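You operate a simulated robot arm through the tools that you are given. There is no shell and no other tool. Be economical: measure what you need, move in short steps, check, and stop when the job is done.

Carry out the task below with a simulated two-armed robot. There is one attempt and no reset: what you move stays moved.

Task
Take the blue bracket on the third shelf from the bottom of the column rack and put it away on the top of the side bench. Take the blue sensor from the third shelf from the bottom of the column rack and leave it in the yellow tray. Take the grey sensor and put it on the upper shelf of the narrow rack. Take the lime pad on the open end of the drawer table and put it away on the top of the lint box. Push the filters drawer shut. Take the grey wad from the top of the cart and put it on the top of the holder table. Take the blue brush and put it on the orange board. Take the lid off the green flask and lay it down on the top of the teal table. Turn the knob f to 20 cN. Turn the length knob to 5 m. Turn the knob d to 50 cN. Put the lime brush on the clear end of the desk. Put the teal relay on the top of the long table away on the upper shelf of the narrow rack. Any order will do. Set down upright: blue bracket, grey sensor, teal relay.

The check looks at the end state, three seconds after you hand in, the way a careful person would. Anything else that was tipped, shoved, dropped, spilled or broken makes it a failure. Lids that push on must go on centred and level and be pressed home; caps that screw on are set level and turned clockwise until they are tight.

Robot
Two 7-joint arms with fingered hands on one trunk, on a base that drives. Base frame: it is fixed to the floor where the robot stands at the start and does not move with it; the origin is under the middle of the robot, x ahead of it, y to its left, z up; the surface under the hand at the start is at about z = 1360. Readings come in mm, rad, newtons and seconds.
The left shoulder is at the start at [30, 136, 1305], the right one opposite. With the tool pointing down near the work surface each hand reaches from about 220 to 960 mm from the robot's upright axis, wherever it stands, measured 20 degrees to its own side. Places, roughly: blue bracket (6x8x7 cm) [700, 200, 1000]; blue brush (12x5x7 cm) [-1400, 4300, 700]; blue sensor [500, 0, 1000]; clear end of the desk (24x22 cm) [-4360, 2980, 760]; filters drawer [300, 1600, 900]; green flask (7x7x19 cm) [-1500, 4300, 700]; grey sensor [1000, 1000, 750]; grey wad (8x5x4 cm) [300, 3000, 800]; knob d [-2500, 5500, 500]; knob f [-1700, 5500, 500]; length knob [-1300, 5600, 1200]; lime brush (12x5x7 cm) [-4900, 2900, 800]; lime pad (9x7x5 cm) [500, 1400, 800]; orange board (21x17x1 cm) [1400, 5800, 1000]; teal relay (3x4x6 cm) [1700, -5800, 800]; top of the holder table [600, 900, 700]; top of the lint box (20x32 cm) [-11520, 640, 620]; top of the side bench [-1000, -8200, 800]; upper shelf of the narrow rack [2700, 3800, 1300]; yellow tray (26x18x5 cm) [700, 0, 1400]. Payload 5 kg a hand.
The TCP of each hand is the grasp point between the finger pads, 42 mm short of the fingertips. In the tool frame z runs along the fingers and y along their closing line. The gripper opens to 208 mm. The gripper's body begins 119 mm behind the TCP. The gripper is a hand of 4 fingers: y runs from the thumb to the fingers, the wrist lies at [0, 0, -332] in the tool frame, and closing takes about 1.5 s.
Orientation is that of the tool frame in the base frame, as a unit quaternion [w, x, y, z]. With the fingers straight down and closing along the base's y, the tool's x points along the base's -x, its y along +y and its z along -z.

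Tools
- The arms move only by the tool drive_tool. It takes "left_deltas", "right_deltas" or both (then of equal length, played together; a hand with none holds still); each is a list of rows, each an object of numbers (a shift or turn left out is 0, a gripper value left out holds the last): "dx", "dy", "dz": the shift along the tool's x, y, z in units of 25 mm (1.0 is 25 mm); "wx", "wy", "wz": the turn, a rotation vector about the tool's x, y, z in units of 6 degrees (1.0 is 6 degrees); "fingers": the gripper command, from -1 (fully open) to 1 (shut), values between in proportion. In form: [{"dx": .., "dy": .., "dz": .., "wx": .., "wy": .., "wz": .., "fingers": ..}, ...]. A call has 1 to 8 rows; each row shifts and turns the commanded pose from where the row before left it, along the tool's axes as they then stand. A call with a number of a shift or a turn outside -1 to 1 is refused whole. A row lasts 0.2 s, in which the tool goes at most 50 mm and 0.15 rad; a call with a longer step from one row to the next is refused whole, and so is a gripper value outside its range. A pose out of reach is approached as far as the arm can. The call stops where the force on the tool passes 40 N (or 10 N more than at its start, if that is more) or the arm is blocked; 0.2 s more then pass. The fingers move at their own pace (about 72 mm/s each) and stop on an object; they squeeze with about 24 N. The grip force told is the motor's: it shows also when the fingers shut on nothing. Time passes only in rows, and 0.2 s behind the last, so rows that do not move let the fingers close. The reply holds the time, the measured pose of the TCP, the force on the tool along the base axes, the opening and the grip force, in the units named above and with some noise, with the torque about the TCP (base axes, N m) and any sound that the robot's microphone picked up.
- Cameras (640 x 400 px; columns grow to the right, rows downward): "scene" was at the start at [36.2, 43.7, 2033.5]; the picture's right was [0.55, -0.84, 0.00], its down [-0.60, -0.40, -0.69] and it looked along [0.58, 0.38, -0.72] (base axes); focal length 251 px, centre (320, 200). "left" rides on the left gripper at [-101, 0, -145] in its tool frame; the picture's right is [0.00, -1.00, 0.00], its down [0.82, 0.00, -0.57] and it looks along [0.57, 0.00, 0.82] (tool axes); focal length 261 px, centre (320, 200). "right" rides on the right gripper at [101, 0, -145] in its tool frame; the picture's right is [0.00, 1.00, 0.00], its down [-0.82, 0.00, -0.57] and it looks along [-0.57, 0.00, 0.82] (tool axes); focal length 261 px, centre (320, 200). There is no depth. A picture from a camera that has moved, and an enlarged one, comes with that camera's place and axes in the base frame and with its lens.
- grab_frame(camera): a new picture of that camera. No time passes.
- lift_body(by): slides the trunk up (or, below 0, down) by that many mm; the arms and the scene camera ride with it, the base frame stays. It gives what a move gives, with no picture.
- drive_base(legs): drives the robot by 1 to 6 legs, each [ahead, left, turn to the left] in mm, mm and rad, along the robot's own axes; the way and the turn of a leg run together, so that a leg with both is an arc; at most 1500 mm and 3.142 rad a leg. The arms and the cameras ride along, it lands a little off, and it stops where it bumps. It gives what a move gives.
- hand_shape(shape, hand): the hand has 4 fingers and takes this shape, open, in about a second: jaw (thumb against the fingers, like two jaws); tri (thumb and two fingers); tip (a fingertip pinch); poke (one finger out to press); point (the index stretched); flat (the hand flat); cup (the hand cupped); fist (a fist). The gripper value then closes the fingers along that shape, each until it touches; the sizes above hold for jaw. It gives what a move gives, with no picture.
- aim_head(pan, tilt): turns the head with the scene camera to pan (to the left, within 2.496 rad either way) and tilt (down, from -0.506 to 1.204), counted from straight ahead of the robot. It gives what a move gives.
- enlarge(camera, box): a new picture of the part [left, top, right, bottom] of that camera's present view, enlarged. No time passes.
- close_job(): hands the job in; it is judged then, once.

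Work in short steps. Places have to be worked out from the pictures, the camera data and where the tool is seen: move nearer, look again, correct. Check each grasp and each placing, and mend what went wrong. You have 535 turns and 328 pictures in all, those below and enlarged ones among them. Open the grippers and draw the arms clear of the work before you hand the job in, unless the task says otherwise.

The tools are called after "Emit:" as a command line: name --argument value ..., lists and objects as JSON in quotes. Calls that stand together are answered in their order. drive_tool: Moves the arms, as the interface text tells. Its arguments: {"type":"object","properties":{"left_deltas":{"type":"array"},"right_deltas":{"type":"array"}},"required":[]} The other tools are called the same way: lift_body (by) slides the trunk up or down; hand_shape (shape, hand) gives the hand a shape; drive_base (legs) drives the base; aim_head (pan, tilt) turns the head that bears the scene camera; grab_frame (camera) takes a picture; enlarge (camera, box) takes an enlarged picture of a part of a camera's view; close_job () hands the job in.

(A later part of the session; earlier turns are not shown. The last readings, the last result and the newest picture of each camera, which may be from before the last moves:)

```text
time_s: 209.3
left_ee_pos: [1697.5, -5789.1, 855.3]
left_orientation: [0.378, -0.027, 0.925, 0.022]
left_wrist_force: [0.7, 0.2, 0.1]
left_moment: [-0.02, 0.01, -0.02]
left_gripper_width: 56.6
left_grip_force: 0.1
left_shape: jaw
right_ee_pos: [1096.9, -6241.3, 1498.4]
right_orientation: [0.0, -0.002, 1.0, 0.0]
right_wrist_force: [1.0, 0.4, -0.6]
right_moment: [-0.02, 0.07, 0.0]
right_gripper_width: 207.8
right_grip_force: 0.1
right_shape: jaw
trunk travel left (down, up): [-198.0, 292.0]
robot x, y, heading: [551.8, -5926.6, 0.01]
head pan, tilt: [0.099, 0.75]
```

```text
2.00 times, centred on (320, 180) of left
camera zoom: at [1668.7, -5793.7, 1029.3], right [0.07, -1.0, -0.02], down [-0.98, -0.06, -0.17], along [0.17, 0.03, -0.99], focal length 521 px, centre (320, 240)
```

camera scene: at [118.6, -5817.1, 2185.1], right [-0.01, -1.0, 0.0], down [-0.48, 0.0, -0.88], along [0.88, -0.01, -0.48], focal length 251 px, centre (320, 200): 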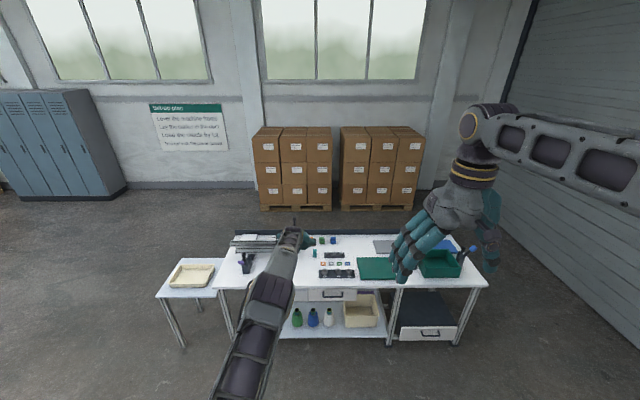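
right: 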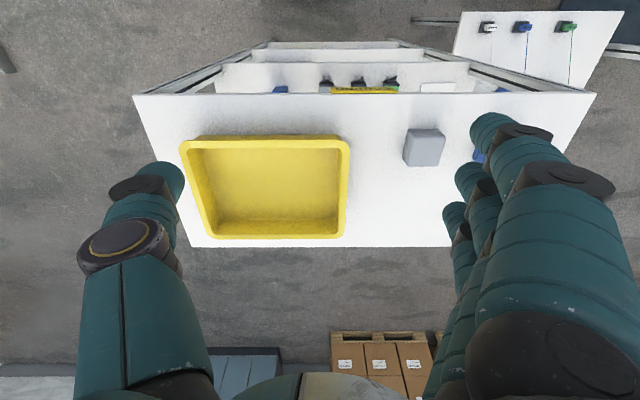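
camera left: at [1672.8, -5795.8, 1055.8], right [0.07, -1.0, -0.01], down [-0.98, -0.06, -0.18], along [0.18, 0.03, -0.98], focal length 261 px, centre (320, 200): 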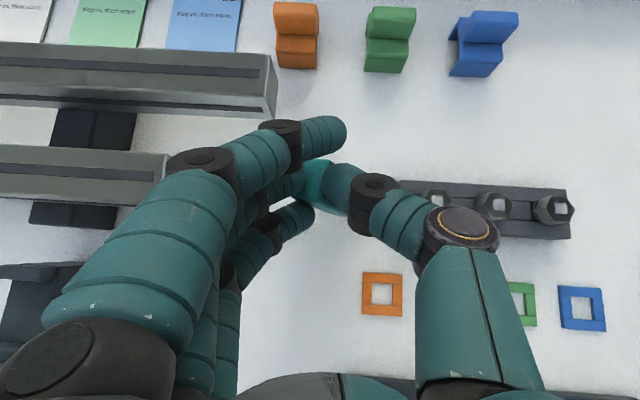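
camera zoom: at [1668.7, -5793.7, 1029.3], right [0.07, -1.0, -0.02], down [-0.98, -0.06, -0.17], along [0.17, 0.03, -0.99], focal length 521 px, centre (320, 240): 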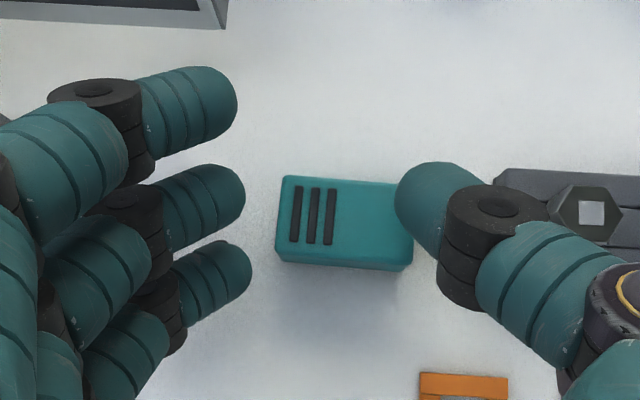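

The relay toppled onto its side (slot end, its top, toward +y). I'll upright it with the right hand (closing along x, then rolling the hand 90°). First I lift clear, retract the left arm and yaw the right hand.

Emit:
lift_body --by 290

Emit:
drive_tool --left_deltas '[{"dz": -1, "fingers": 0.4}, {"dz": -1}, {"dz": -1}, {"dz": -1}, {"dz": -1}, {"dz": -1}, {"dz": -1}, {"dz": -1}]' --right_deltas '[{"wz": 1}, {"wz": 1}, {"wz": 1}, {"wz": 1}, {"wz": 1}, {"wz": 1}, {"wz": 1}, {"wz": 1}]'

Emit:
drive_tool --left_deltas '[{"dz": -1}, {"dz": -1}, {"dz": -1}, {"dz": -1}, {"dz": -1}, {"dz": -1}, {"dz": -1}]' --right_deltas '[{"wz": 1}, {"wz": 1}, {"wz": 1}, {"wz": 1}, {"wz": 1}, {"wz": 1}, {"wz": 1}]'

Emit:
drive_tool --right_deltas '[{"dy": 1}, {"dy": 1}, {"dy": 1}, {"dy": 1}, {"dy": 1}, {"dy": 1}, {"dy": 1}, {"dy": 1}]'

Emit:
grab_frame --camera "scene"

```text
time_s: 212.2
left_ee_pos: [1698.2, -5788.2, 1146.3]
left_orientation: [0.38, -0.026, 0.925, 0.022]
left_wrist_force: [-0.1, -0.5, 0.5]
left_moment: [0.0, -0.04, -0.02]
left_gripper_width: 56.6
left_grip_force: 0.1
left_shape: jaw
right_ee_pos: [1097.5, -6242.3, 1788.2]
right_orientation: [0.0, -0.003, 1.0, 0.0]
right_wrist_force: [-0.3, 0.1, -0.6]
right_moment: [-0.02, 0.01, -0.02]
right_gripper_width: 207.8
right_grip_force: 0.0
right_shape: jaw
trunk travel left (down, up): [-488.0, 2.0]
robot x, y, heading: [549.3, -5924.9, 0.006]
head pan, tilt: [0.099, 0.75]
```

```text
time_s: 214.0
left_ee_pos: [1556.8, -5801.1, 1290.7]
left_orientation: [0.379, -0.026, 0.925, 0.021]
left_wrist_force: [-1.4, 0.5, -1.2]
left_moment: [-0.03, -0.11, 0.01]
left_gripper_width: 62.3
left_grip_force: 0.0
left_shape: jaw
right_ee_pos: [1096.0, -6241.1, 1789.3]
right_orientation: [0.002, 0.404, 0.915, 0.0]
right_wrist_force: [-0.8, 0.4, 0.1]
right_moment: [0.0, -0.09, -0.02]
right_gripper_width: 208.1
right_grip_force: 0.1
right_shape: jaw
trunk travel left (down, up): [-488.0, 2.0]
robot x, y, heading: [551.9, -5928.7, 0.006]
head pan, tilt: [0.099, 0.75]
```

```text
time_s: 215.6
left_ee_pos: [1434.2, -5811.8, 1414.2]
left_orientation: [0.38, -0.025, 0.925, 0.02]
left_wrist_force: [-1.3, -0.7, -0.7]
left_moment: [-0.05, -0.09, -0.01]
left_gripper_width: 62.2
left_grip_force: 0.1
left_shape: jaw
right_ee_pos: [1094.9, -6242.5, 1789.8]
right_orientation: [0.0, 0.706, 0.708, 0.002]
right_wrist_force: [-0.5, -0.1, 0.2]
right_moment: [0.08, -0.11, 0.02]
right_gripper_width: 207.9
right_grip_force: 0.1
right_shape: jaw
trunk travel left (down, up): [-488.0, 2.0]
robot x, y, heading: [549.9, -5928.2, 0.0]
head pan, tilt: [0.099, 0.75]
```

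```text
time_s: 217.4
left_ee_pos: [1436.8, -5811.3, 1411.1]
left_orientation: [0.379, -0.025, 0.925, 0.02]
left_wrist_force: [0.4, 0.5, -0.2]
left_moment: [-0.05, 0.02, 0.01]
left_gripper_width: 62.3
left_grip_force: 0.1
left_shape: jaw
right_ee_pos: [1300.2, -6240.1, 1788.6]
right_orientation: [0.0, 0.705, 0.709, -0.001]
right_wrist_force: [0.5, -0.1, -0.2]
right_moment: [-0.02, 0.1, -0.04]
right_gripper_width: 207.9
right_grip_force: 0.1
right_shape: jaw
trunk travel left (down, up): [-488.0, 2.0]
robot x, y, heading: [546.4, -5928.1, 0.0]
head pan, tilt: [0.099, 0.75]
```

```text
253 pictures are left
camera scene: at [605.4, -5919.1, 2201.0], right [0.1, -0.99, 0.0], down [-0.68, -0.07, -0.73], along [0.73, 0.07, -0.68], focal length 251 px, centre (320, 200)
```

scene: 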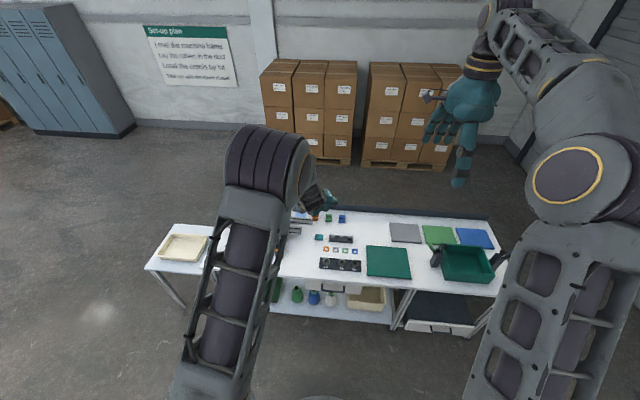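

I zoom to locate the lying relay precisely.

Emit:
enlarge --camera "scene" --box '[290, 205, 370, 255]'

```text
8.00 times, centred on (330, 230) of scene
camera zoom: at [605.4, -5919.1, 2201.0], right [0.1, -0.99, 0.0], down [-0.68, -0.07, -0.73], along [0.73, 0.07, -0.68], focal length 2011 px, centre (240, -40)
```

zoom: 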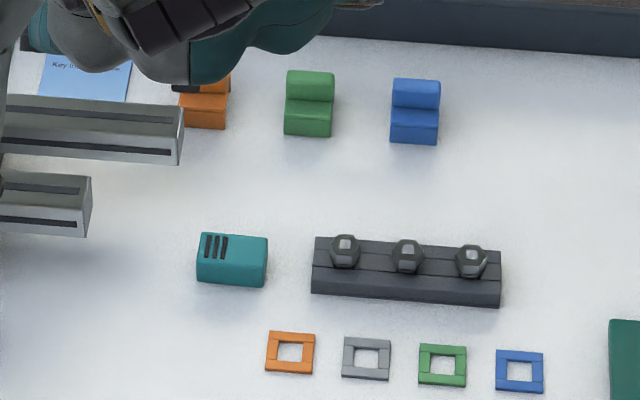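

Relay lies along y from −5833 to −5773 at x≈1708. I position the robot so the right hand comes above its top end, lowering that arm while lifting the left.

Emit:
drive_base --legs '[[0, 452, 0], [400, 0, 0]]'

Emit:
drive_tool --left_deltas '[{"dx": -0.72, "dz": -0.69}, {"dx": -0.72, "dz": -0.69}, {"dx": -0.72, "dz": -0.69}, {"dx": -0.72, "dz": -0.69}, {"dx": -0.72, "dz": -0.69}, {"dx": -0.72, "dz": -0.69}, {"dx": -0.72, "dz": -0.69}, {"dx": -0.72, "dz": -0.69}]' --right_deltas '[{"dz": 1, "fingers": 0.1}, {"dz": 1}, {"dz": 1}, {"dz": 1}, {"dz": 1}, {"dz": 1}, {"dz": 1}, {"dz": 1}]'

Emit:
drive_tool --right_deltas '[{"dz": 1}, {"dz": 1}, {"dz": 1}, {"dz": 1}, {"dz": 1}, {"dz": 1}, {"dz": 1}, {"dz": 1}]'

Emit:
grab_frame --camera "right"

Emit:
grab_frame --camera "scene"

```text
time_s: 222.2
left_ee_pos: [1840.4, -5360.8, 1413.5]
left_orientation: [0.379, -0.024, 0.925, 0.02]
left_wrist_force: [0.3, -0.1, 0.1]
left_moment: [0.0, -0.04, 0.02]
left_gripper_width: 62.2
left_grip_force: 0.0
left_shape: jaw
right_ee_pos: [1699.4, -5790.0, 1789.4]
right_orientation: [0.0, 0.707, 0.707, 0.002]
right_wrist_force: [-1.0, -0.2, -0.2]
right_moment: [0.0, -0.01, 0.0]
right_gripper_width: 207.6
right_grip_force: 0.0
right_shape: jaw
trunk travel left (down, up): [-488.0, 2.0]
robot x, y, heading: [953.7, -5473.7, 0.002]
head pan, tilt: [0.099, 0.75]
```

```text
time_s: 224.0
left_ee_pos: [1846.2, -5364.8, 1613.3]
left_orientation: [0.379, -0.024, 0.925, 0.021]
left_wrist_force: [-0.2, 0.5, -0.7]
left_moment: [-0.01, -0.04, 0.04]
left_gripper_width: 62.3
left_grip_force: 0.1
left_shape: jaw
right_ee_pos: [1701.5, -5790.6, 1589.5]
right_orientation: [0.0, 0.707, 0.708, 0.001]
right_wrist_force: [-0.1, -0.4, 0.1]
right_moment: [0.01, 0.02, -0.01]
right_gripper_width: 94.5
right_grip_force: 0.1
right_shape: jaw
trunk travel left (down, up): [-488.0, 2.0]
robot x, y, heading: [959.0, -5472.3, -0.005]
head pan, tilt: [0.099, 0.75]
```

```text
time_s: 225.8
left_ee_pos: [1847.9, -5365.5, 1612.7]
left_orientation: [0.379, -0.023, 0.925, 0.021]
left_wrist_force: [0.4, -0.2, -0.1]
left_moment: [0.01, 0.03, 0.0]
left_gripper_width: 62.1
left_grip_force: 0.1
left_shape: jaw
right_ee_pos: [1702.1, -5789.7, 1386.9]
right_orientation: [0.001, 0.707, 0.707, 0.001]
right_wrist_force: [0.5, -0.3, -0.2]
right_moment: [0.05, 0.06, 0.02]
right_gripper_width: 94.3
right_grip_force: 0.0
right_shape: jaw
trunk travel left (down, up): [-488.0, 2.0]
robot x, y, heading: [954.6, -5474.7, -0.0]
head pan, tilt: [0.099, 0.75]
```

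```text
251 pictures are left
camera right: at [1702.5, -5689.1, 1533.0], right [1.0, 0.0, 0.0], down [0.0, -0.82, 0.57], along [0.0, -0.57, -0.82], focal length 261 px, centre (320, 200)
```

right: 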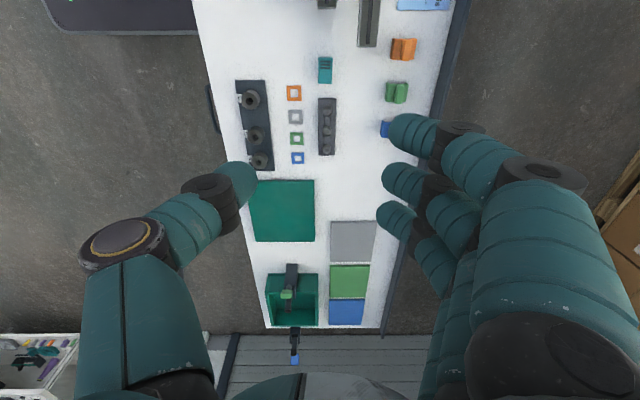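

```text
250 pictures are left
camera scene: at [1008.2, -5465.7, 2201.1], right [0.1, -1.0, 0.0], down [-0.68, -0.07, -0.73], along [0.73, 0.07, -0.68], focal length 251 px, centre (320, 200)
```

scene: 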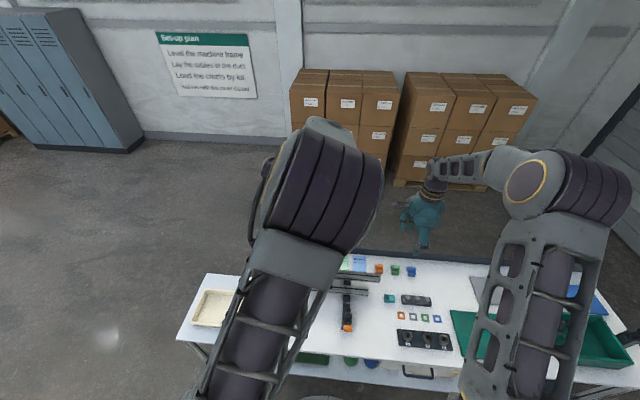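

Alignment is good. I lower the trunk 250 mm and the arm 100 mm, then refine.

Emit:
lift_body --by -250

Emit:
drive_tool --right_deltas '[{"dz": 1, "dy": 0.1}, {"dz": 1, "dy": 0.1}, {"dz": 1, "dy": 0.1}, {"dz": 1, "dy": 0.1}, {"dz": 1}, {"dz": 1}]'

Emit:
grab_frame --camera "right"

```text
time_s: 228.4
left_ee_pos: [1845.3, -5365.5, 1362.5]
left_orientation: [0.38, -0.023, 0.924, 0.02]
left_wrist_force: [0.5, 0.3, -0.7]
left_moment: [0.03, -0.02, 0.0]
left_gripper_width: 62.3
left_grip_force: 0.1
left_shape: jaw
right_ee_pos: [1702.0, -5788.4, 1139.0]
right_orientation: [0.0, 0.707, 0.708, 0.001]
right_wrist_force: [0.4, 0.0, 0.6]
right_moment: [0.02, -0.03, 0.02]
right_gripper_width: 94.4
right_grip_force: 0.1
right_shape: jaw
trunk travel left (down, up): [-238.0, 252.0]
robot x, y, heading: [956.5, -5473.2, 0.0]
head pan, tilt: [0.099, 0.75]
```

```text
time_s: 229.8
left_ee_pos: [1847.9, -5364.9, 1362.8]
left_orientation: [0.379, -0.024, 0.925, 0.021]
left_wrist_force: [1.1, -0.3, -0.1]
left_moment: [0.01, 0.05, 0.02]
left_gripper_width: 62.1
left_grip_force: 0.0
left_shape: jaw
right_ee_pos: [1711.8, -5790.1, 987.4]
right_orientation: [0.001, 0.707, 0.708, 0.0]
right_wrist_force: [0.7, -0.3, -0.3]
right_moment: [0.04, 0.09, 0.01]
right_gripper_width: 94.2
right_grip_force: 0.0
right_shape: jaw
trunk travel left (down, up): [-238.0, 252.0]
robot x, y, heading: [956.2, -5470.3, -0.01]
head pan, tilt: [0.099, 0.75]
```

```text
249 pictures are left
camera right: at [1712.6, -5688.5, 1132.7], right [1.0, 0.0, 0.0], down [0.0, -0.82, 0.57], along [0.0, -0.57, -0.82], focal length 261 px, centre (320, 200)
```

right: 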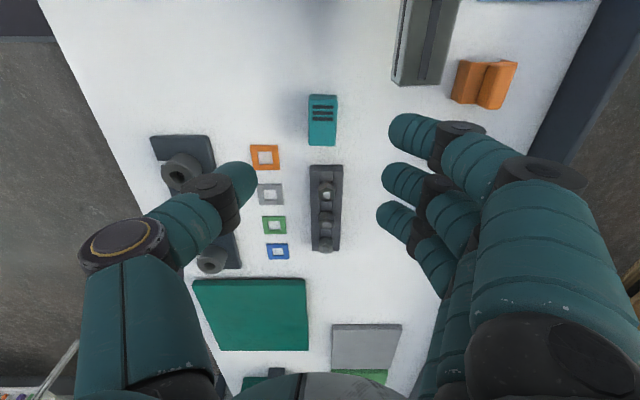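

The rail end is close to the finger side, so I first grip the relay at its middle and shift it to the open area nearer the table's front. Descend now.

Emit:
drive_tool --right_deltas '[{"dx": -0.3, "fingers": 0.3}, {"dz": 1}, {"dz": 1}, {"dz": 1}, {"dz": 1}, {"dz": 0.9}, {"dz": 0.5}]'

Emit:
grab_frame --camera "right"

```text
time_s: 231.4
left_ee_pos: [1845.5, -5364.7, 1362.5]
left_orientation: [0.379, -0.023, 0.925, 0.019]
left_wrist_force: [-0.2, -0.2, -0.9]
left_moment: [0.02, 0.0, 0.0]
left_gripper_width: 62.2
left_grip_force: 0.0
left_shape: jaw
right_ee_pos: [1712.1, -5796.9, 852.8]
right_orientation: [0.0, 0.707, 0.708, 0.001]
right_wrist_force: [0.4, 1.3, 0.5]
right_moment: [0.01, 0.03, 0.0]
right_gripper_width: 73.6
right_grip_force: 0.0
right_shape: jaw
trunk travel left (down, up): [-238.0, 252.0]
robot x, y, heading: [953.7, -5474.7, -0.001]
head pan, tilt: [0.099, 0.75]
```

```text
248 pictures are left
camera right: at [1712.0, -5695.2, 998.1], right [1.0, 0.0, 0.0], down [0.0, -0.82, 0.57], along [0.0, -0.57, -0.82], focal length 261 px, centre (320, 200)
```

right: 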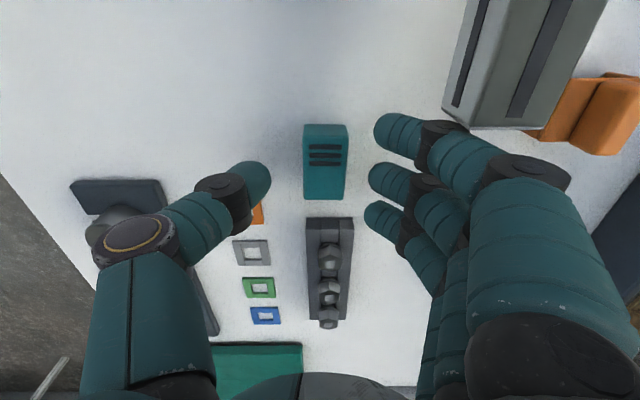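

Well centred. Close and lift a little.

Emit:
drive_tool --right_deltas '[{"dz": 0.3}, {"fingers": 1}, {}, {}, {}, {"dz": -1}, {"dz": -1}]'

Emit:
grab_frame --camera "right"

```text
time_s: 233.0
left_ee_pos: [1844.8, -5364.0, 1363.3]
left_orientation: [0.38, -0.024, 0.924, 0.02]
left_wrist_force: [0.4, 0.2, 1.4]
left_moment: [-0.09, -0.02, -0.04]
left_gripper_width: 62.5
left_grip_force: 0.1
left_shape: jaw
right_ee_pos: [1709.8, -5795.8, 895.8]
right_orientation: [-0.001, 0.706, 0.708, 0.0]
right_wrist_force: [-1.3, 0.9, -2.1]
right_moment: [0.0, -0.1, -0.03]
right_gripper_width: 7.8
right_grip_force: 23.9
right_shape: jaw
trunk travel left (down, up): [-238.0, 252.0]
robot x, y, heading: [957.6, -5471.2, -0.006]
head pan, tilt: [0.099, 0.75]
```

```text
247 pictures are left
camera right: at [1710.3, -5695.0, 1041.6], right [1.0, 0.0, 0.0], down [0.0, -0.82, 0.57], along [0.0, -0.57, -0.82], focal length 261 px, centre (320, 200)
```

right: 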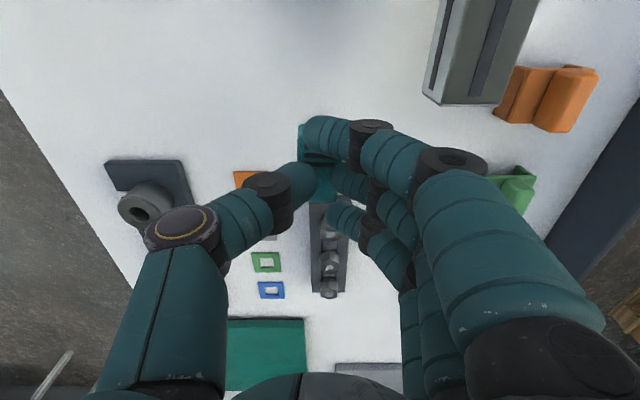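

Emit:
enlarge --camera "right" --box '[240, 90, 400, 240]'

```text
2.67 times, centred on (320, 165) of right
camera zoom: at [1710.3, -5695.0, 1041.6], right [1.0, 0.0, 0.0], down [0.0, -0.82, 0.57], along [0.0, -0.57, -0.82], focal length 695 px, centre (320, 293)
```

zoom: 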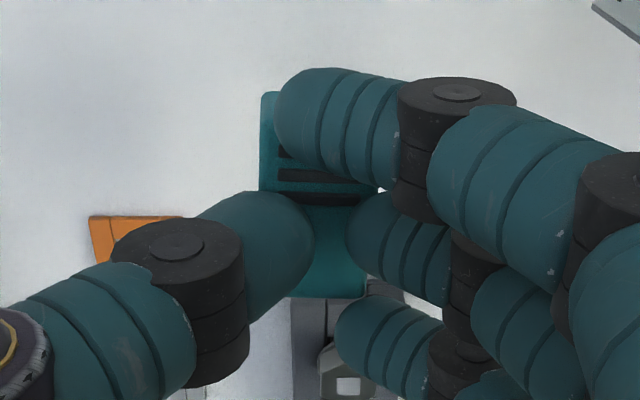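

It is lifted and level. I move it to the free spot (~110 mm toward the front, 60 mm left) and set it down lying.

Emit:
drive_tool --right_deltas '[{"dy": -0.9, "dx": 0.5}, {"dy": -0.9, "dx": 0.5}, {"dy": -0.9, "dx": 0.5}, {"dy": -0.9, "dx": 0.5}, {"dy": -0.8, "dx": 0.5}, {"dz": 0.9}, {"dz": 0.6}]'

Emit:
drive_tool --right_deltas '[{"dz": 0.15}, {"dz": 0.15}, {"dz": 0.15}]'

```text
time_s: 234.6
left_ee_pos: [1846.3, -5364.6, 1363.3]
left_orientation: [0.38, -0.024, 0.924, 0.02]
left_wrist_force: [-0.2, 0.5, -0.6]
left_moment: [-0.03, 0.01, -0.03]
left_gripper_width: 62.2
left_grip_force: 0.0
left_shape: jaw
right_ee_pos: [1602.0, -5734.4, 860.0]
right_orientation: [0.001, 0.707, 0.708, 0.001]
right_wrist_force: [-1.0, -0.3, -1.6]
right_moment: [0.06, 0.04, 0.01]
right_gripper_width: 7.4
right_grip_force: 22.9
right_shape: jaw
trunk travel left (down, up): [-238.0, 252.0]
robot x, y, heading: [955.7, -5472.4, 0.001]
head pan, tilt: [0.099, 0.75]
```

```text
time_s: 235.4
left_ee_pos: [1844.6, -5364.6, 1363.6]
left_orientation: [0.38, -0.025, 0.924, 0.021]
left_wrist_force: [-0.1, -0.1, 0.3]
left_moment: [-0.01, -0.02, -0.03]
left_gripper_width: 62.5
left_grip_force: 0.0
left_shape: jaw
right_ee_pos: [1602.0, -5734.5, 849.0]
right_orientation: [0.003, 0.707, 0.707, 0.002]
right_wrist_force: [-1.1, -2.5, 24.0]
right_moment: [-0.23, -0.03, -0.02]
right_gripper_width: 7.5
right_grip_force: 23.5
right_shape: jaw
trunk travel left (down, up): [-238.0, 252.0]
robot x, y, heading: [957.6, -5471.6, -0.001]
head pan, tilt: [0.099, 0.75]
```

Down. I open and look before regrasping nearer its top end.

Emit:
drive_tool --right_deltas '[{"dz": -0.1, "fingers": 0.3}, {}, {}]'

Emit:
grab_frame --camera "right"

```text
time_s: 236.2
left_ee_pos: [1846.7, -5365.0, 1362.2]
left_orientation: [0.379, -0.023, 0.925, 0.02]
left_wrist_force: [0.0, -0.5, -0.1]
left_moment: [-0.01, 0.03, 0.02]
left_gripper_width: 62.2
left_grip_force: 0.1
left_shape: jaw
right_ee_pos: [1602.6, -5734.4, 849.0]
right_orientation: [0.0, 0.707, 0.708, 0.0]
right_wrist_force: [0.0, -0.8, 0.2]
right_moment: [0.01, 0.02, 0.03]
right_gripper_width: 72.1
right_grip_force: 0.0
right_shape: jaw
trunk travel left (down, up): [-238.0, 252.0]
robot x, y, heading: [955.2, -5474.1, -0.004]
head pan, tilt: [0.099, 0.75]
```

```text
245 pictures are left
camera right: at [1602.0, -5633.1, 994.5], right [1.0, 0.0, 0.0], down [0.0, -0.82, 0.57], along [0.0, -0.57, -0.82], focal length 261 px, centre (320, 200)
```

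right: 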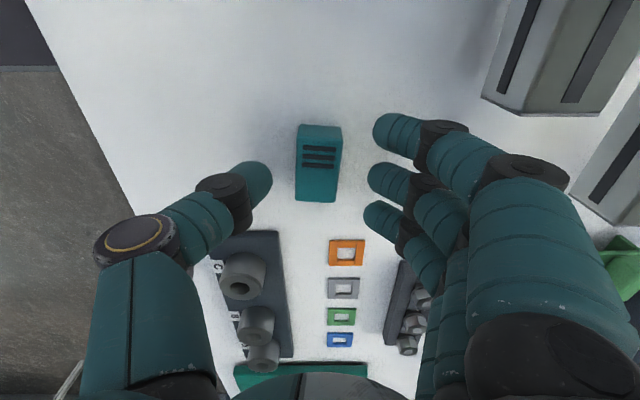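

Relay lies y −5750…−5691. I shift 30 mm toward its top end with a narrower opening, and close.

Emit:
drive_tool --right_deltas '[{"fingers": 0.42}, {"dx": 0.6}, {"dx": 0.6}]'

Emit:
grab_frame --camera "right"

```text
time_s: 237.0
left_ee_pos: [1846.4, -5363.9, 1363.4]
left_orientation: [0.38, -0.024, 0.924, 0.021]
left_wrist_force: [1.0, -0.5, 1.0]
left_moment: [-0.03, -0.02, -0.02]
left_gripper_width: 62.3
left_grip_force: 0.1
left_shape: jaw
right_ee_pos: [1602.2, -5705.3, 850.2]
right_orientation: [0.0, 0.707, 0.707, 0.0]
right_wrist_force: [0.0, -0.1, -0.2]
right_moment: [0.02, -0.02, 0.0]
right_gripper_width: 60.9
right_grip_force: 0.0
right_shape: jaw
trunk travel left (down, up): [-238.0, 252.0]
robot x, y, heading: [955.9, -5473.3, -0.003]
head pan, tilt: [0.099, 0.75]
```

```text
244 pictures are left
camera right: at [1601.8, -5603.9, 994.7], right [1.0, 0.0, 0.0], down [0.0, -0.82, 0.57], along [0.0, -0.57, -0.82], focal length 261 px, centre (320, 200)
```

right: 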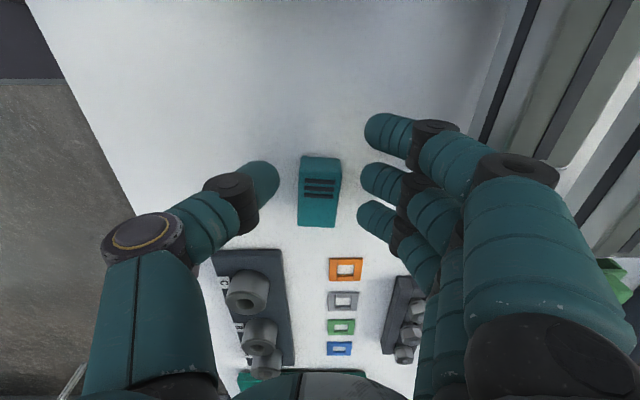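

Emit:
drive_tool --right_deltas '[{"dz": 0.15}, {"fingers": 1}, {}, {}, {}, {"dz": -1}, {"dz": -1}]'

Emit:
grab_frame --camera "right"

```text
time_s: 238.6
left_ee_pos: [1845.9, -5364.0, 1362.0]
left_orientation: [0.38, -0.024, 0.925, 0.02]
left_wrist_force: [-0.7, 0.1, -0.1]
left_moment: [0.01, -0.01, 0.04]
left_gripper_width: 62.3
left_grip_force: 0.1
left_shape: jaw
right_ee_pos: [1602.4, -5704.7, 897.1]
right_orientation: [0.0, 0.706, 0.708, 0.002]
right_wrist_force: [-0.8, -0.3, -0.1]
right_moment: [0.0, -0.07, -0.01]
right_gripper_width: 5.3
right_grip_force: 24.2
right_shape: jaw
trunk travel left (down, up): [-238.0, 252.0]
robot x, y, heading: [955.2, -5474.5, 0.003]
head pan, tilt: [0.099, 0.75]
```

```text
243 pictures are left
camera right: at [1600.6, -5603.6, 1041.0], right [1.0, 0.0, 0.0], down [0.0, -0.82, 0.57], along [0.0, -0.57, -0.82], focal length 261 px, centre (320, 200)
```

right: 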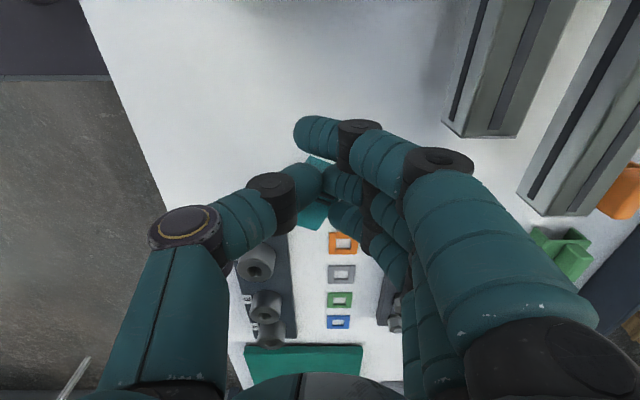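

Emit:
enlarge --camera "right" --box '[240, 100, 400, 260]'

```text
2.50 times, centred on (320, 180) of right
camera zoom: at [1600.6, -5603.6, 1041.0], right [1.0, 0.0, 0.0], down [0.0, -0.82, 0.57], along [0.0, -0.57, -0.82], focal length 652 px, centre (320, 250)
```

zoom: 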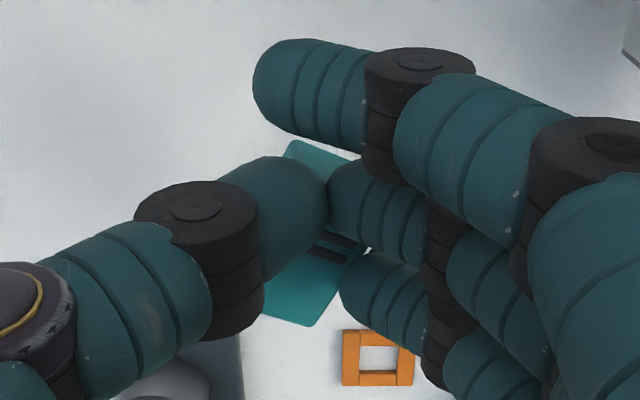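

The relay got lifted but yawed in the three-finger pinch. I set it back down and try the "tri" shape (thumb + two fingers).

Emit:
drive_tool --right_deltas '[{"dz": 0.9}, {"dz": 0.8}, {"dz": 0.15}, {"fingers": 0.3}, {}, {}, {"dz": -1}, {"dz": -1}]'

Emit:
hand_shape --shape "tri" --hand "right"

Emit:
grab_frame --camera "right"

```text
time_s: 240.4
left_ee_pos: [1847.0, -5364.9, 1362.2]
left_orientation: [0.38, -0.025, 0.924, 0.021]
left_wrist_force: [-1.4, 0.1, -0.2]
left_moment: [0.0, -0.03, -0.02]
left_gripper_width: 62.4
left_grip_force: 0.1
left_shape: jaw
right_ee_pos: [1601.8, -5705.0, 900.3]
right_orientation: [0.001, 0.706, 0.708, 0.0]
right_wrist_force: [-0.5, 0.6, 0.0]
right_moment: [-0.05, -0.04, -0.05]
right_gripper_width: 72.5
right_grip_force: 0.1
right_shape: jaw
trunk travel left (down, up): [-238.0, 252.0]
robot x, y, heading: [955.9, -5473.0, -0.003]
head pan, tilt: [0.099, 0.75]
```

```text
time_s: 241.3
left_ee_pos: [1846.6, -5364.2, 1363.1]
left_orientation: [0.38, -0.024, 0.925, 0.02]
left_wrist_force: [1.0, -0.5, -0.2]
left_moment: [0.0, 0.0, 0.0]
left_gripper_width: 62.3
left_grip_force: 0.0
left_shape: jaw
right_ee_pos: [1602.2, -5704.0, 900.7]
right_orientation: [0.001, 0.706, 0.708, 0.001]
right_wrist_force: [-1.4, -0.5, -0.1]
right_moment: [0.02, 0.05, 0.02]
right_gripper_width: 208.0
right_grip_force: 0.0
right_shape: tri
trunk travel left (down, up): [-238.0, 252.0]
robot x, y, heading: [958.0, -5471.4, -0.001]
head pan, tilt: [0.099, 0.75]
```

```text
241 pictures are left
camera right: at [1601.1, -5603.5, 1044.9], right [1.0, 0.0, 0.0], down [0.0, -0.82, 0.57], along [0.0, -0.57, -0.82], focal length 261 px, centre (320, 200)
```

right: 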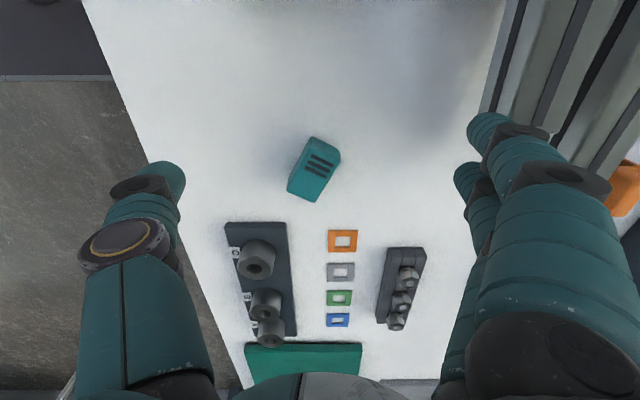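

Tri leaves two fingers. A two-digit fingertip pinch at the block's centre would be balanced; I try the "tip" shape to see its geometry.

Emit:
hand_shape --shape "tip" --hand "right"

Emit:
drive_tool --right_deltas '[{"wz": 1, "fingers": 0.2}, {"wz": 1}, {"wz": 1}, {}, {}]'

Emit:
grab_frame --camera "right"

```text
time_s: 242.2
left_ee_pos: [1845.8, -5364.1, 1363.4]
left_orientation: [0.38, -0.024, 0.924, 0.019]
left_wrist_force: [0.0, 0.5, 0.2]
left_moment: [0.01, 0.03, -0.01]
left_gripper_width: 62.5
left_grip_force: 0.0
left_shape: jaw
right_ee_pos: [1602.2, -5704.7, 899.6]
right_orientation: [0.0, 0.706, 0.708, 0.001]
right_wrist_force: [0.9, -0.4, 0.7]
right_moment: [-0.01, 0.0, 0.02]
right_gripper_width: 207.9
right_grip_force: 0.1
right_shape: tip
trunk travel left (down, up): [-238.0, 252.0]
robot x, y, heading: [951.0, -5470.8, -0.001]
head pan, tilt: [0.099, 0.75]
```

```text
time_s: 243.4
left_ee_pos: [1846.2, -5363.5, 1362.2]
left_orientation: [0.38, -0.025, 0.924, 0.021]
left_wrist_force: [0.3, 0.2, -0.1]
left_moment: [0.02, -0.03, -0.03]
left_gripper_width: 62.4
left_grip_force: 0.1
left_shape: jaw
right_ee_pos: [1601.7, -5704.9, 900.0]
right_orientation: [0.0, 0.809, 0.588, 0.001]
right_wrist_force: [0.0, 0.0, -0.2]
right_moment: [0.04, -0.02, 0.0]
right_gripper_width: 84.1
right_grip_force: 0.2
right_shape: tip
trunk travel left (down, up): [-238.0, 252.0]
robot x, y, heading: [956.6, -5475.0, -0.003]
head pan, tilt: [0.099, 0.75]
```

```text
240 pictures are left
camera right: at [1632.7, -5608.2, 1044.7], right [0.95, -0.31, 0.0], down [-0.26, -0.78, 0.57], along [-0.18, -0.54, -0.82], focal length 261 px, centre (320, 200)
```

right: 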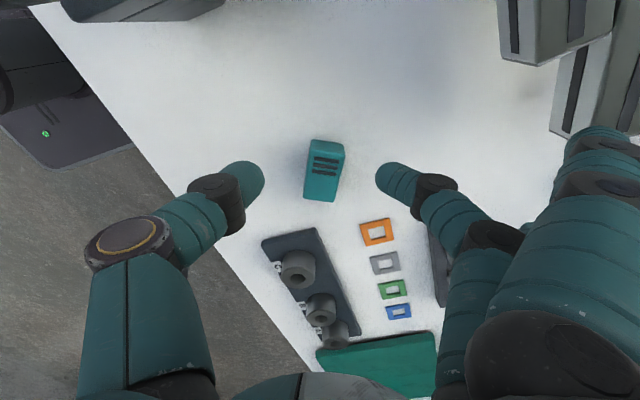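

Only thumb and one finger oppose now, nicely around the relay. I align, descend and pinch just above its centre.

Emit:
drive_tool --right_deltas '[{"dx": -0.39, "wz": 0.8}, {"dz": 1}, {"dz": 1}, {"dz": 0.1}, {"fingers": 1}, {}, {}, {}]'

Emit:
grab_frame --camera "right"

```text
time_s: 245.2
left_ee_pos: [1846.1, -5364.2, 1363.9]
left_orientation: [0.381, -0.024, 0.924, 0.02]
left_wrist_force: [0.4, 0.3, 0.5]
left_moment: [0.02, -0.01, 0.01]
left_gripper_width: 62.1
left_grip_force: 0.1
left_shape: jaw
right_ee_pos: [1599.3, -5714.2, 847.4]
right_orientation: [0.001, 0.832, 0.554, 0.001]
right_wrist_force: [2.2, -1.7, 17.1]
right_moment: [-0.06, -0.01, 0.01]
right_gripper_width: 16.7
right_grip_force: 24.3
right_shape: tip
trunk travel left (down, up): [-238.0, 252.0]
robot x, y, heading: [955.4, -5472.6, 0.005]
head pan, tilt: [0.099, 0.75]
```

```text
239 pictures are left
camera right: at [1637.6, -5621.4, 993.9], right [0.92, -0.39, 0.0], down [-0.32, -0.76, 0.57], along [-0.22, -0.53, -0.82], focal length 261 px, centre (320, 200)
```

right: 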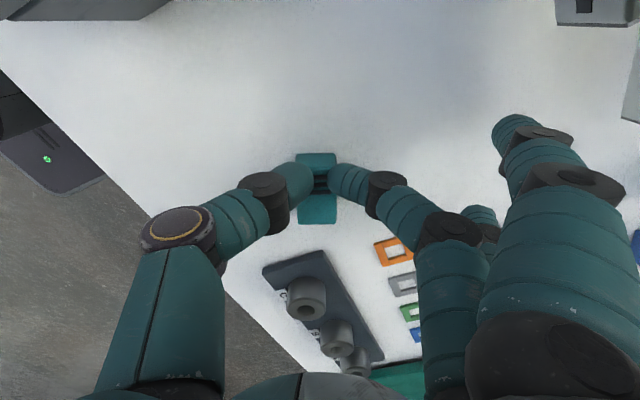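

Clean symmetrical pinch. Lift 75 mm and check.

Emit:
drive_tool --right_deltas '[{"dz": -0.5}, {"dz": -1}, {"dz": -1}, {"dz": -1}]'

Emit:
enlarge --camera "right" --box '[220, 100, 420, 250]'

```text
time_s: 246.2
left_ee_pos: [1845.5, -5364.5, 1363.7]
left_orientation: [0.38, -0.024, 0.925, 0.02]
left_wrist_force: [-0.1, 0.8, 0.3]
left_moment: [0.01, -0.03, -0.03]
left_gripper_width: 62.6
left_grip_force: 0.1
left_shape: jaw
right_ee_pos: [1597.6, -5713.8, 935.2]
right_orientation: [0.0, 0.832, 0.554, -0.001]
right_wrist_force: [-0.1, -0.5, -0.6]
right_moment: [-0.03, -0.1, 0.02]
right_gripper_width: 15.1
right_grip_force: 24.0
right_shape: tip
trunk travel left (down, up): [-238.0, 252.0]
robot x, y, heading: [955.0, -5475.3, -0.0]
head pan, tilt: [0.099, 0.75]
```

```text
2.67 times, centred on (320, 175) of right
camera zoom: at [1636.0, -5620.3, 1080.4], right [0.92, -0.39, 0.0], down [-0.32, -0.76, 0.57], along [-0.22, -0.53, -0.82], focal length 695 px, centre (320, 267)
```

zoom: 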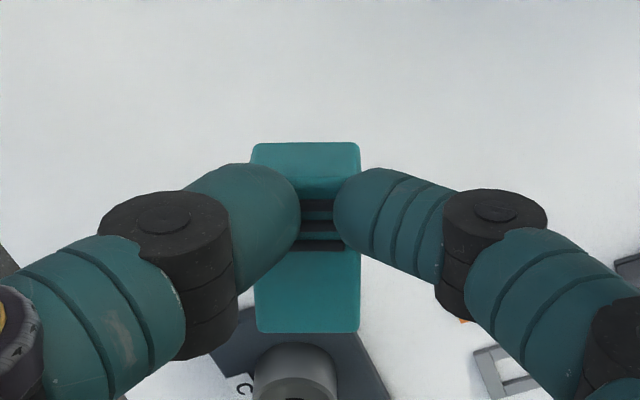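

Held straight. I raise the trunk and roll the hand 90° (about the pinch axis) so the relay stands upright in the hand.

Emit:
lift_body --by 250

Emit:
drive_tool --right_deltas '[{"wy": 1}, {"wy": 1}, {"wy": 1}, {"wy": 1}, {"wy": 1}, {"wy": 1}, {"wy": 1}, {"wy": 1}]'

Emit:
drive_tool --right_deltas '[{"wy": 1}, {"wy": 1}, {"wy": 1}, {"wy": 1}, {"wy": 1}, {"wy": 1}, {"wy": 1}]'

Emit:
grab_frame --camera "right"

Emit:
grab_frame --camera "scene"

```text
time_s: 248.8
left_ee_pos: [1846.0, -5365.0, 1612.5]
left_orientation: [0.378, -0.023, 0.925, 0.019]
left_wrist_force: [-0.7, 0.4, 0.2]
left_moment: [-0.01, -0.01, 0.01]
left_gripper_width: 62.2
left_grip_force: 0.0
left_shape: jaw
right_ee_pos: [1599.4, -5713.7, 1184.4]
right_orientation: [0.0, 0.832, 0.554, 0.0]
right_wrist_force: [0.5, -0.4, -1.0]
right_moment: [-0.01, -0.04, -0.01]
right_gripper_width: 15.1
right_grip_force: 23.7
right_shape: tip
trunk travel left (down, up): [-488.0, 2.0]
robot x, y, heading: [954.9, -5471.4, 0.001]
head pan, tilt: [0.099, 0.75]
```

```text
time_s: 250.6
left_ee_pos: [1845.4, -5366.3, 1613.6]
left_orientation: [0.38, -0.024, 0.925, 0.021]
left_wrist_force: [-0.4, -0.9, 0.2]
left_moment: [0.13, -0.03, 0.14]
left_gripper_width: 62.2
left_grip_force: 0.0
left_shape: jaw
right_ee_pos: [1599.6, -5715.0, 1186.0]
right_orientation: [-0.226, 0.759, 0.506, 0.342]
right_wrist_force: [0.6, 0.0, -0.1]
right_moment: [-0.12, 0.04, 0.06]
right_gripper_width: 15.0
right_grip_force: 23.8
right_shape: tip
trunk travel left (down, up): [-488.0, 2.0]
robot x, y, heading: [953.9, -5473.9, -0.002]
head pan, tilt: [0.099, 0.75]
```

```text
time_s: 252.2
left_ee_pos: [1846.3, -5365.8, 1612.7]
left_orientation: [0.379, -0.024, 0.925, 0.02]
left_wrist_force: [0.1, -0.9, -0.6]
left_moment: [0.04, 0.0, 0.06]
left_gripper_width: 62.4
left_grip_force: 0.1
left_shape: jaw
right_ee_pos: [1598.3, -5714.1, 1185.0]
right_orientation: [-0.393, 0.587, 0.392, 0.59]
right_wrist_force: [1.0, -0.3, 0.3]
right_moment: [-0.11, 0.01, 0.07]
right_gripper_width: 15.0
right_grip_force: 24.0
right_shape: tip
trunk travel left (down, up): [-488.0, 2.0]
robot x, y, heading: [955.2, -5473.7, -0.005]
head pan, tilt: [0.099, 0.75]
```

```text
237 pictures are left
camera right: at [1543.0, -5848.3, 1285.1], right [0.92, -0.39, 0.0], down [-0.22, -0.52, -0.82], along [0.32, 0.76, -0.57], focal length 261 px, centre (320, 200)
```

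right: 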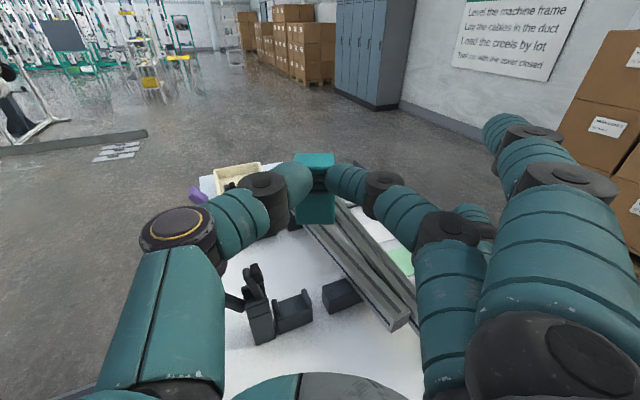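

```text
236 pictures are left
camera scene: at [1007.2, -5466.5, 2201.1], right [0.1, -1.0, 0.0], down [-0.68, -0.07, -0.73], along [0.73, 0.07, -0.68], focal length 251 px, centre (320, 200)
```

scene: 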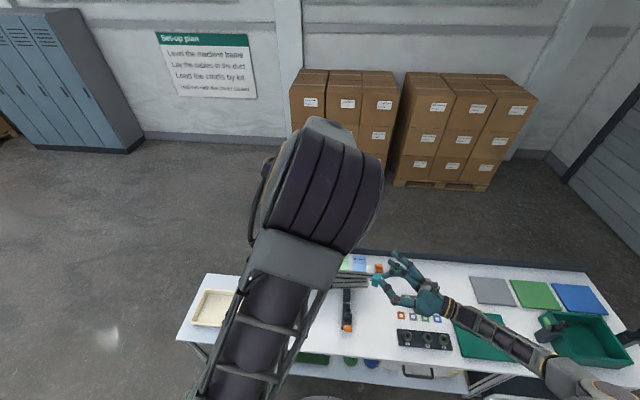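

The relay now stands upright in the right hand. Next I travel north, around the floor rail's end, to the yellow table's east side for the grey sensor.

Emit:
drive_base --legs '[[-200, 0, 0], [0, 0, 1.571], [1500, 0, 0], [0, 0, -0.598], [1200, 0, 0], [1189, 0, 0]]'

Emit:
aim_head --pan 0.3 --tilt 0.45

Emit:
grab_frame --camera "scene"

```text
time_s: 277.6
left_ee_pos: [2461.0, -1185.8, 1611.9]
left_orientation: [0.326, -0.459, 0.803, 0.198]
left_wrist_force: [-0.6, 0.5, 0.1]
left_moment: [-0.01, 0.01, 0.02]
left_gripper_width: 62.3
left_grip_force: 0.0
left_shape: jaw
right_ee_pos: [2615.0, -1584.7, 1184.5]
right_orientation: [0.624, -0.333, -0.624, -0.333]
right_wrist_force: [1.1, -0.2, -0.7]
right_moment: [-0.04, 0.0, -0.02]
right_gripper_width: 14.6
right_grip_force: 24.6
right_shape: tip
trunk travel left (down, up): [-488.0, 2.0]
robot x, y, heading: [2057.9, -1990.0, 0.981]
head pan, tilt: [0.099, 0.75]
```

```text
time_s: 278.4
left_ee_pos: [2460.4, -1186.2, 1612.2]
left_orientation: [0.325, -0.459, 0.803, 0.198]
left_wrist_force: [-0.7, -0.1, 0.3]
left_moment: [0.05, -0.02, 0.01]
left_gripper_width: 62.3
left_grip_force: 0.0
left_shape: jaw
right_ee_pos: [2615.9, -1585.5, 1184.2]
right_orientation: [0.624, -0.333, -0.623, -0.334]
right_wrist_force: [-0.5, 0.4, -1.6]
right_moment: [0.01, -0.04, -0.01]
right_gripper_width: 14.6
right_grip_force: 23.8
right_shape: tip
trunk travel left (down, up): [-488.0, 2.0]
robot x, y, heading: [2057.6, -1989.9, 0.98]
head pan, tilt: [0.3, 0.45]
```

```text
235 pictures are left
camera scene: at [2067.7, -1927.0, 2227.5], right [0.96, -0.28, 0.0], down [-0.12, -0.42, -0.9], along [0.25, 0.86, -0.44], focal length 251 px, centre (320, 200)
```

scene: 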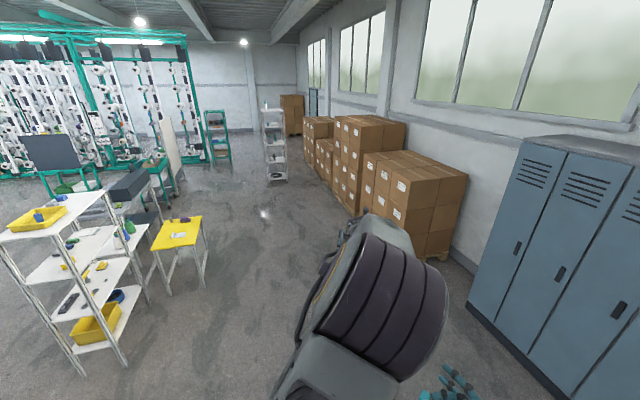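

Way is clear. I drive north to beside the yellow table and turn to face it (−x).

Emit:
drive_base --legs '[[0, 0, 0.591], [1500, -70, 0], [1500, 0, 0], [115, 0, 0], [0, 0, 1.571]]'

Emit:
aim_head --pan 0.1 --tilt 0.7

Emit:
grab_frame --camera "scene"

```text
refused: leg 2 is longer than a leg can be; nothing moved
```

```text
time_s: 279.1
left_ee_pos: [2460.3, -1186.7, 1613.1]
left_orientation: [0.325, -0.459, 0.803, 0.197]
left_wrist_force: [-0.2, 0.0, -0.5]
left_moment: [-0.05, 0.02, -0.02]
left_gripper_width: 62.4
left_grip_force: 0.0
left_shape: jaw
right_ee_pos: [2615.2, -1585.6, 1185.6]
right_orientation: [0.624, -0.333, -0.623, -0.334]
right_wrist_force: [-0.1, -0.9, -0.6]
right_moment: [-0.04, -0.02, -0.02]
right_gripper_width: 14.3
right_grip_force: 24.0
right_shape: tip
trunk travel left (down, up): [-488.0, 2.0]
robot x, y, heading: [2059.7, -1993.2, 0.981]
head pan, tilt: [0.099, 0.7]
```

```text
234 pictures are left
camera scene: at [2081.2, -1940.1, 2205.5], right [0.88, -0.47, 0.0], down [-0.3, -0.57, -0.77], along [0.36, 0.68, -0.64], focal length 251 px, centre (320, 200)
```

scene: 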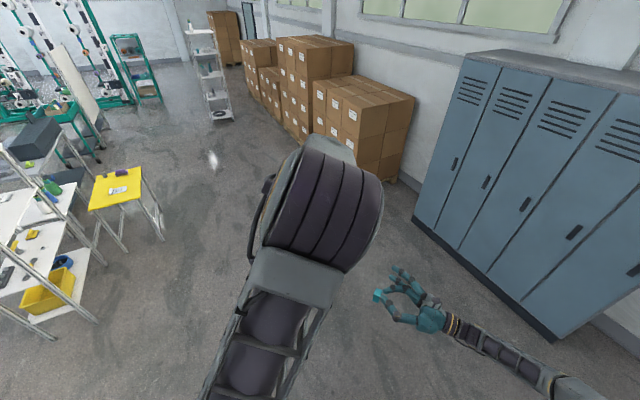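

Leg length limit; resend with shorter legs.

Emit:
drive_base --legs '[[0, 0, 0.591], [1200, -70, 0], [1300, 0, 0], [620, 0, 0], [0, 0, 1.571]]'

Emit:
aim_head --pan 0.1 --tilt 0.72

Emit:
grab_frame --camera "scene"

Emit:
grab_frame --camera "left"

```text
time_s: 299.9
left_ee_pos: [1236.7, 1026.5, 1612.3]
left_orientation: [0.021, 0.924, 0.026, -0.38]
left_wrist_force: [0.5, -0.1, -0.4]
left_moment: [0.02, 0.01, 0.03]
left_gripper_width: 62.2
left_grip_force: 0.1
left_shape: jaw
right_ee_pos: [1481.7, 1375.4, 1184.5]
right_orientation: [0.589, 0.392, -0.587, 0.392]
right_wrist_force: [0.5, -0.4, -0.5]
right_moment: [0.01, -0.02, -0.01]
right_gripper_width: 14.5
right_grip_force: 24.1
right_shape: tip
trunk travel left (down, up): [-488.0, 2.0]
robot x, y, heading: [2124.4, 1136.1, -3.144]
head pan, tilt: [0.099, 0.7]
```

```text
time_s: 300.5
left_ee_pos: [1234.9, 1027.8, 1613.0]
left_orientation: [0.021, 0.924, 0.026, -0.38]
left_wrist_force: [0.5, -0.2, -0.2]
left_moment: [0.0, 0.0, -0.02]
left_gripper_width: 62.3
left_grip_force: 0.0
left_shape: jaw
right_ee_pos: [1481.2, 1376.0, 1184.9]
right_orientation: [0.588, 0.393, -0.588, 0.393]
right_wrist_force: [0.0, 0.2, -1.1]
right_moment: [0.05, -0.02, -0.01]
right_gripper_width: 14.5
right_grip_force: 24.1
right_shape: tip
trunk travel left (down, up): [-488.0, 2.0]
robot x, y, heading: [2129.0, 1136.2, -3.138]
head pan, tilt: [0.099, 0.721]
```

```text
233 pictures are left
camera scene: at [2070.4, 1127.9, 2203.7], right [-0.1, 0.99, 0.0], down [0.66, 0.07, -0.75], along [-0.75, -0.07, -0.66], focal length 251 px, centre (320, 200)
```

scene: 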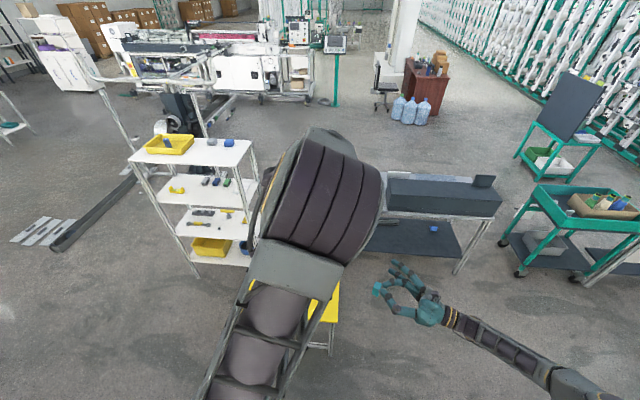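

```text
232 pictures are left
camera left: at [1264.4, 1030.9, 1786.2], right [-0.07, 1.0, -0.02], down [0.98, 0.06, -0.17], along [-0.17, -0.03, -0.99], focal length 261 px, centre (320, 200)
```

left: 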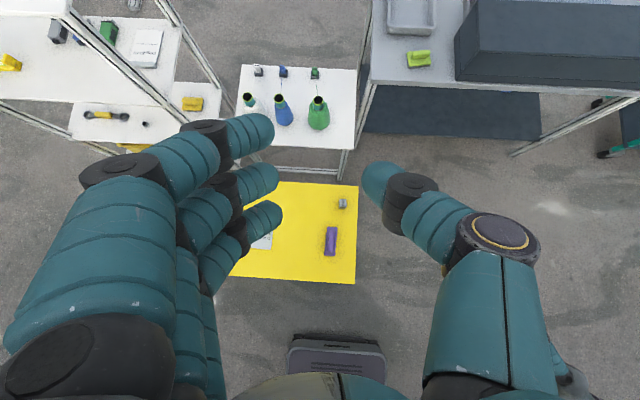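

The grey sensor is seen from above at ≈[1090,1090] (table lower than thought, ~650). I align over it and lower in stages.

Emit:
drive_base --legs '[[100, -60, 0]]'

Emit:
drive_tool --left_deltas '[{"dx": 0.72, "dz": 0.69}, {"dx": 0.72, "dz": 0.69}, {"dx": 0.72, "dz": 0.69}, {"dx": 0.72, "dz": 0.69}, {"dx": 0.72, "dz": 0.69}, {"dx": 0.72, "dz": 0.69}, {"dx": 0.72, "dz": 0.69}, {"dx": 0.72, "dz": 0.69}]'

Emit:
lift_body --by -420

Emit:
grab_frame --camera "left"

```text
time_s: 301.8
left_ee_pos: [1134.1, 1086.1, 1613.2]
left_orientation: [0.02, 0.925, 0.025, -0.38]
left_wrist_force: [-0.8, -0.1, -0.6]
left_moment: [0.0, -0.04, -0.01]
left_gripper_width: 62.4
left_grip_force: 0.0
left_shape: jaw
right_ee_pos: [1381.5, 1437.2, 1184.7]
right_orientation: [0.589, 0.393, -0.587, 0.393]
right_wrist_force: [0.6, 0.0, -0.7]
right_moment: [0.01, -0.02, 0.01]
right_gripper_width: 14.2
right_grip_force: 24.1
right_shape: tip
trunk travel left (down, up): [-488.0, 2.0]
robot x, y, heading: [2029.4, 1197.4, -3.141]
head pan, tilt: [0.099, 0.721]
```

```text
time_s: 303.6
left_ee_pos: [1138.8, 1082.3, 1411.2]
left_orientation: [0.02, 0.925, 0.026, -0.379]
left_wrist_force: [-0.4, -1.1, 1.0]
left_moment: [-0.01, -0.01, 0.01]
left_gripper_width: 62.3
left_grip_force: 0.1
left_shape: jaw
right_ee_pos: [1379.2, 1436.1, 1182.8]
right_orientation: [-0.588, -0.393, 0.588, -0.393]
right_wrist_force: [-1.0, -0.6, -1.4]
right_moment: [0.04, -0.02, 0.04]
right_gripper_width: 14.3
right_grip_force: 23.4
right_shape: tip
trunk travel left (down, up): [-488.0, 2.0]
robot x, y, heading: [2026.8, 1199.0, -3.141]
head pan, tilt: [0.099, 0.721]
```

```text
refused: -420 is not a number from -400 to 400
```

```text
231 pictures are left
camera left: at [1168.0, 1086.1, 1586.2], right [-0.07, 1.0, -0.02], down [0.98, 0.06, -0.17], along [-0.17, -0.03, -0.99], focal length 261 px, centre (320, 200)
```

left: 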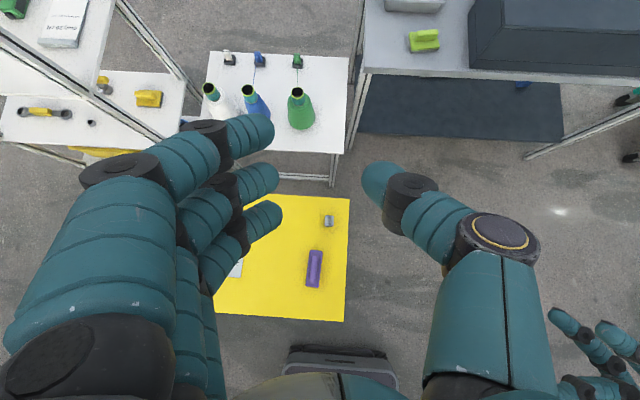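

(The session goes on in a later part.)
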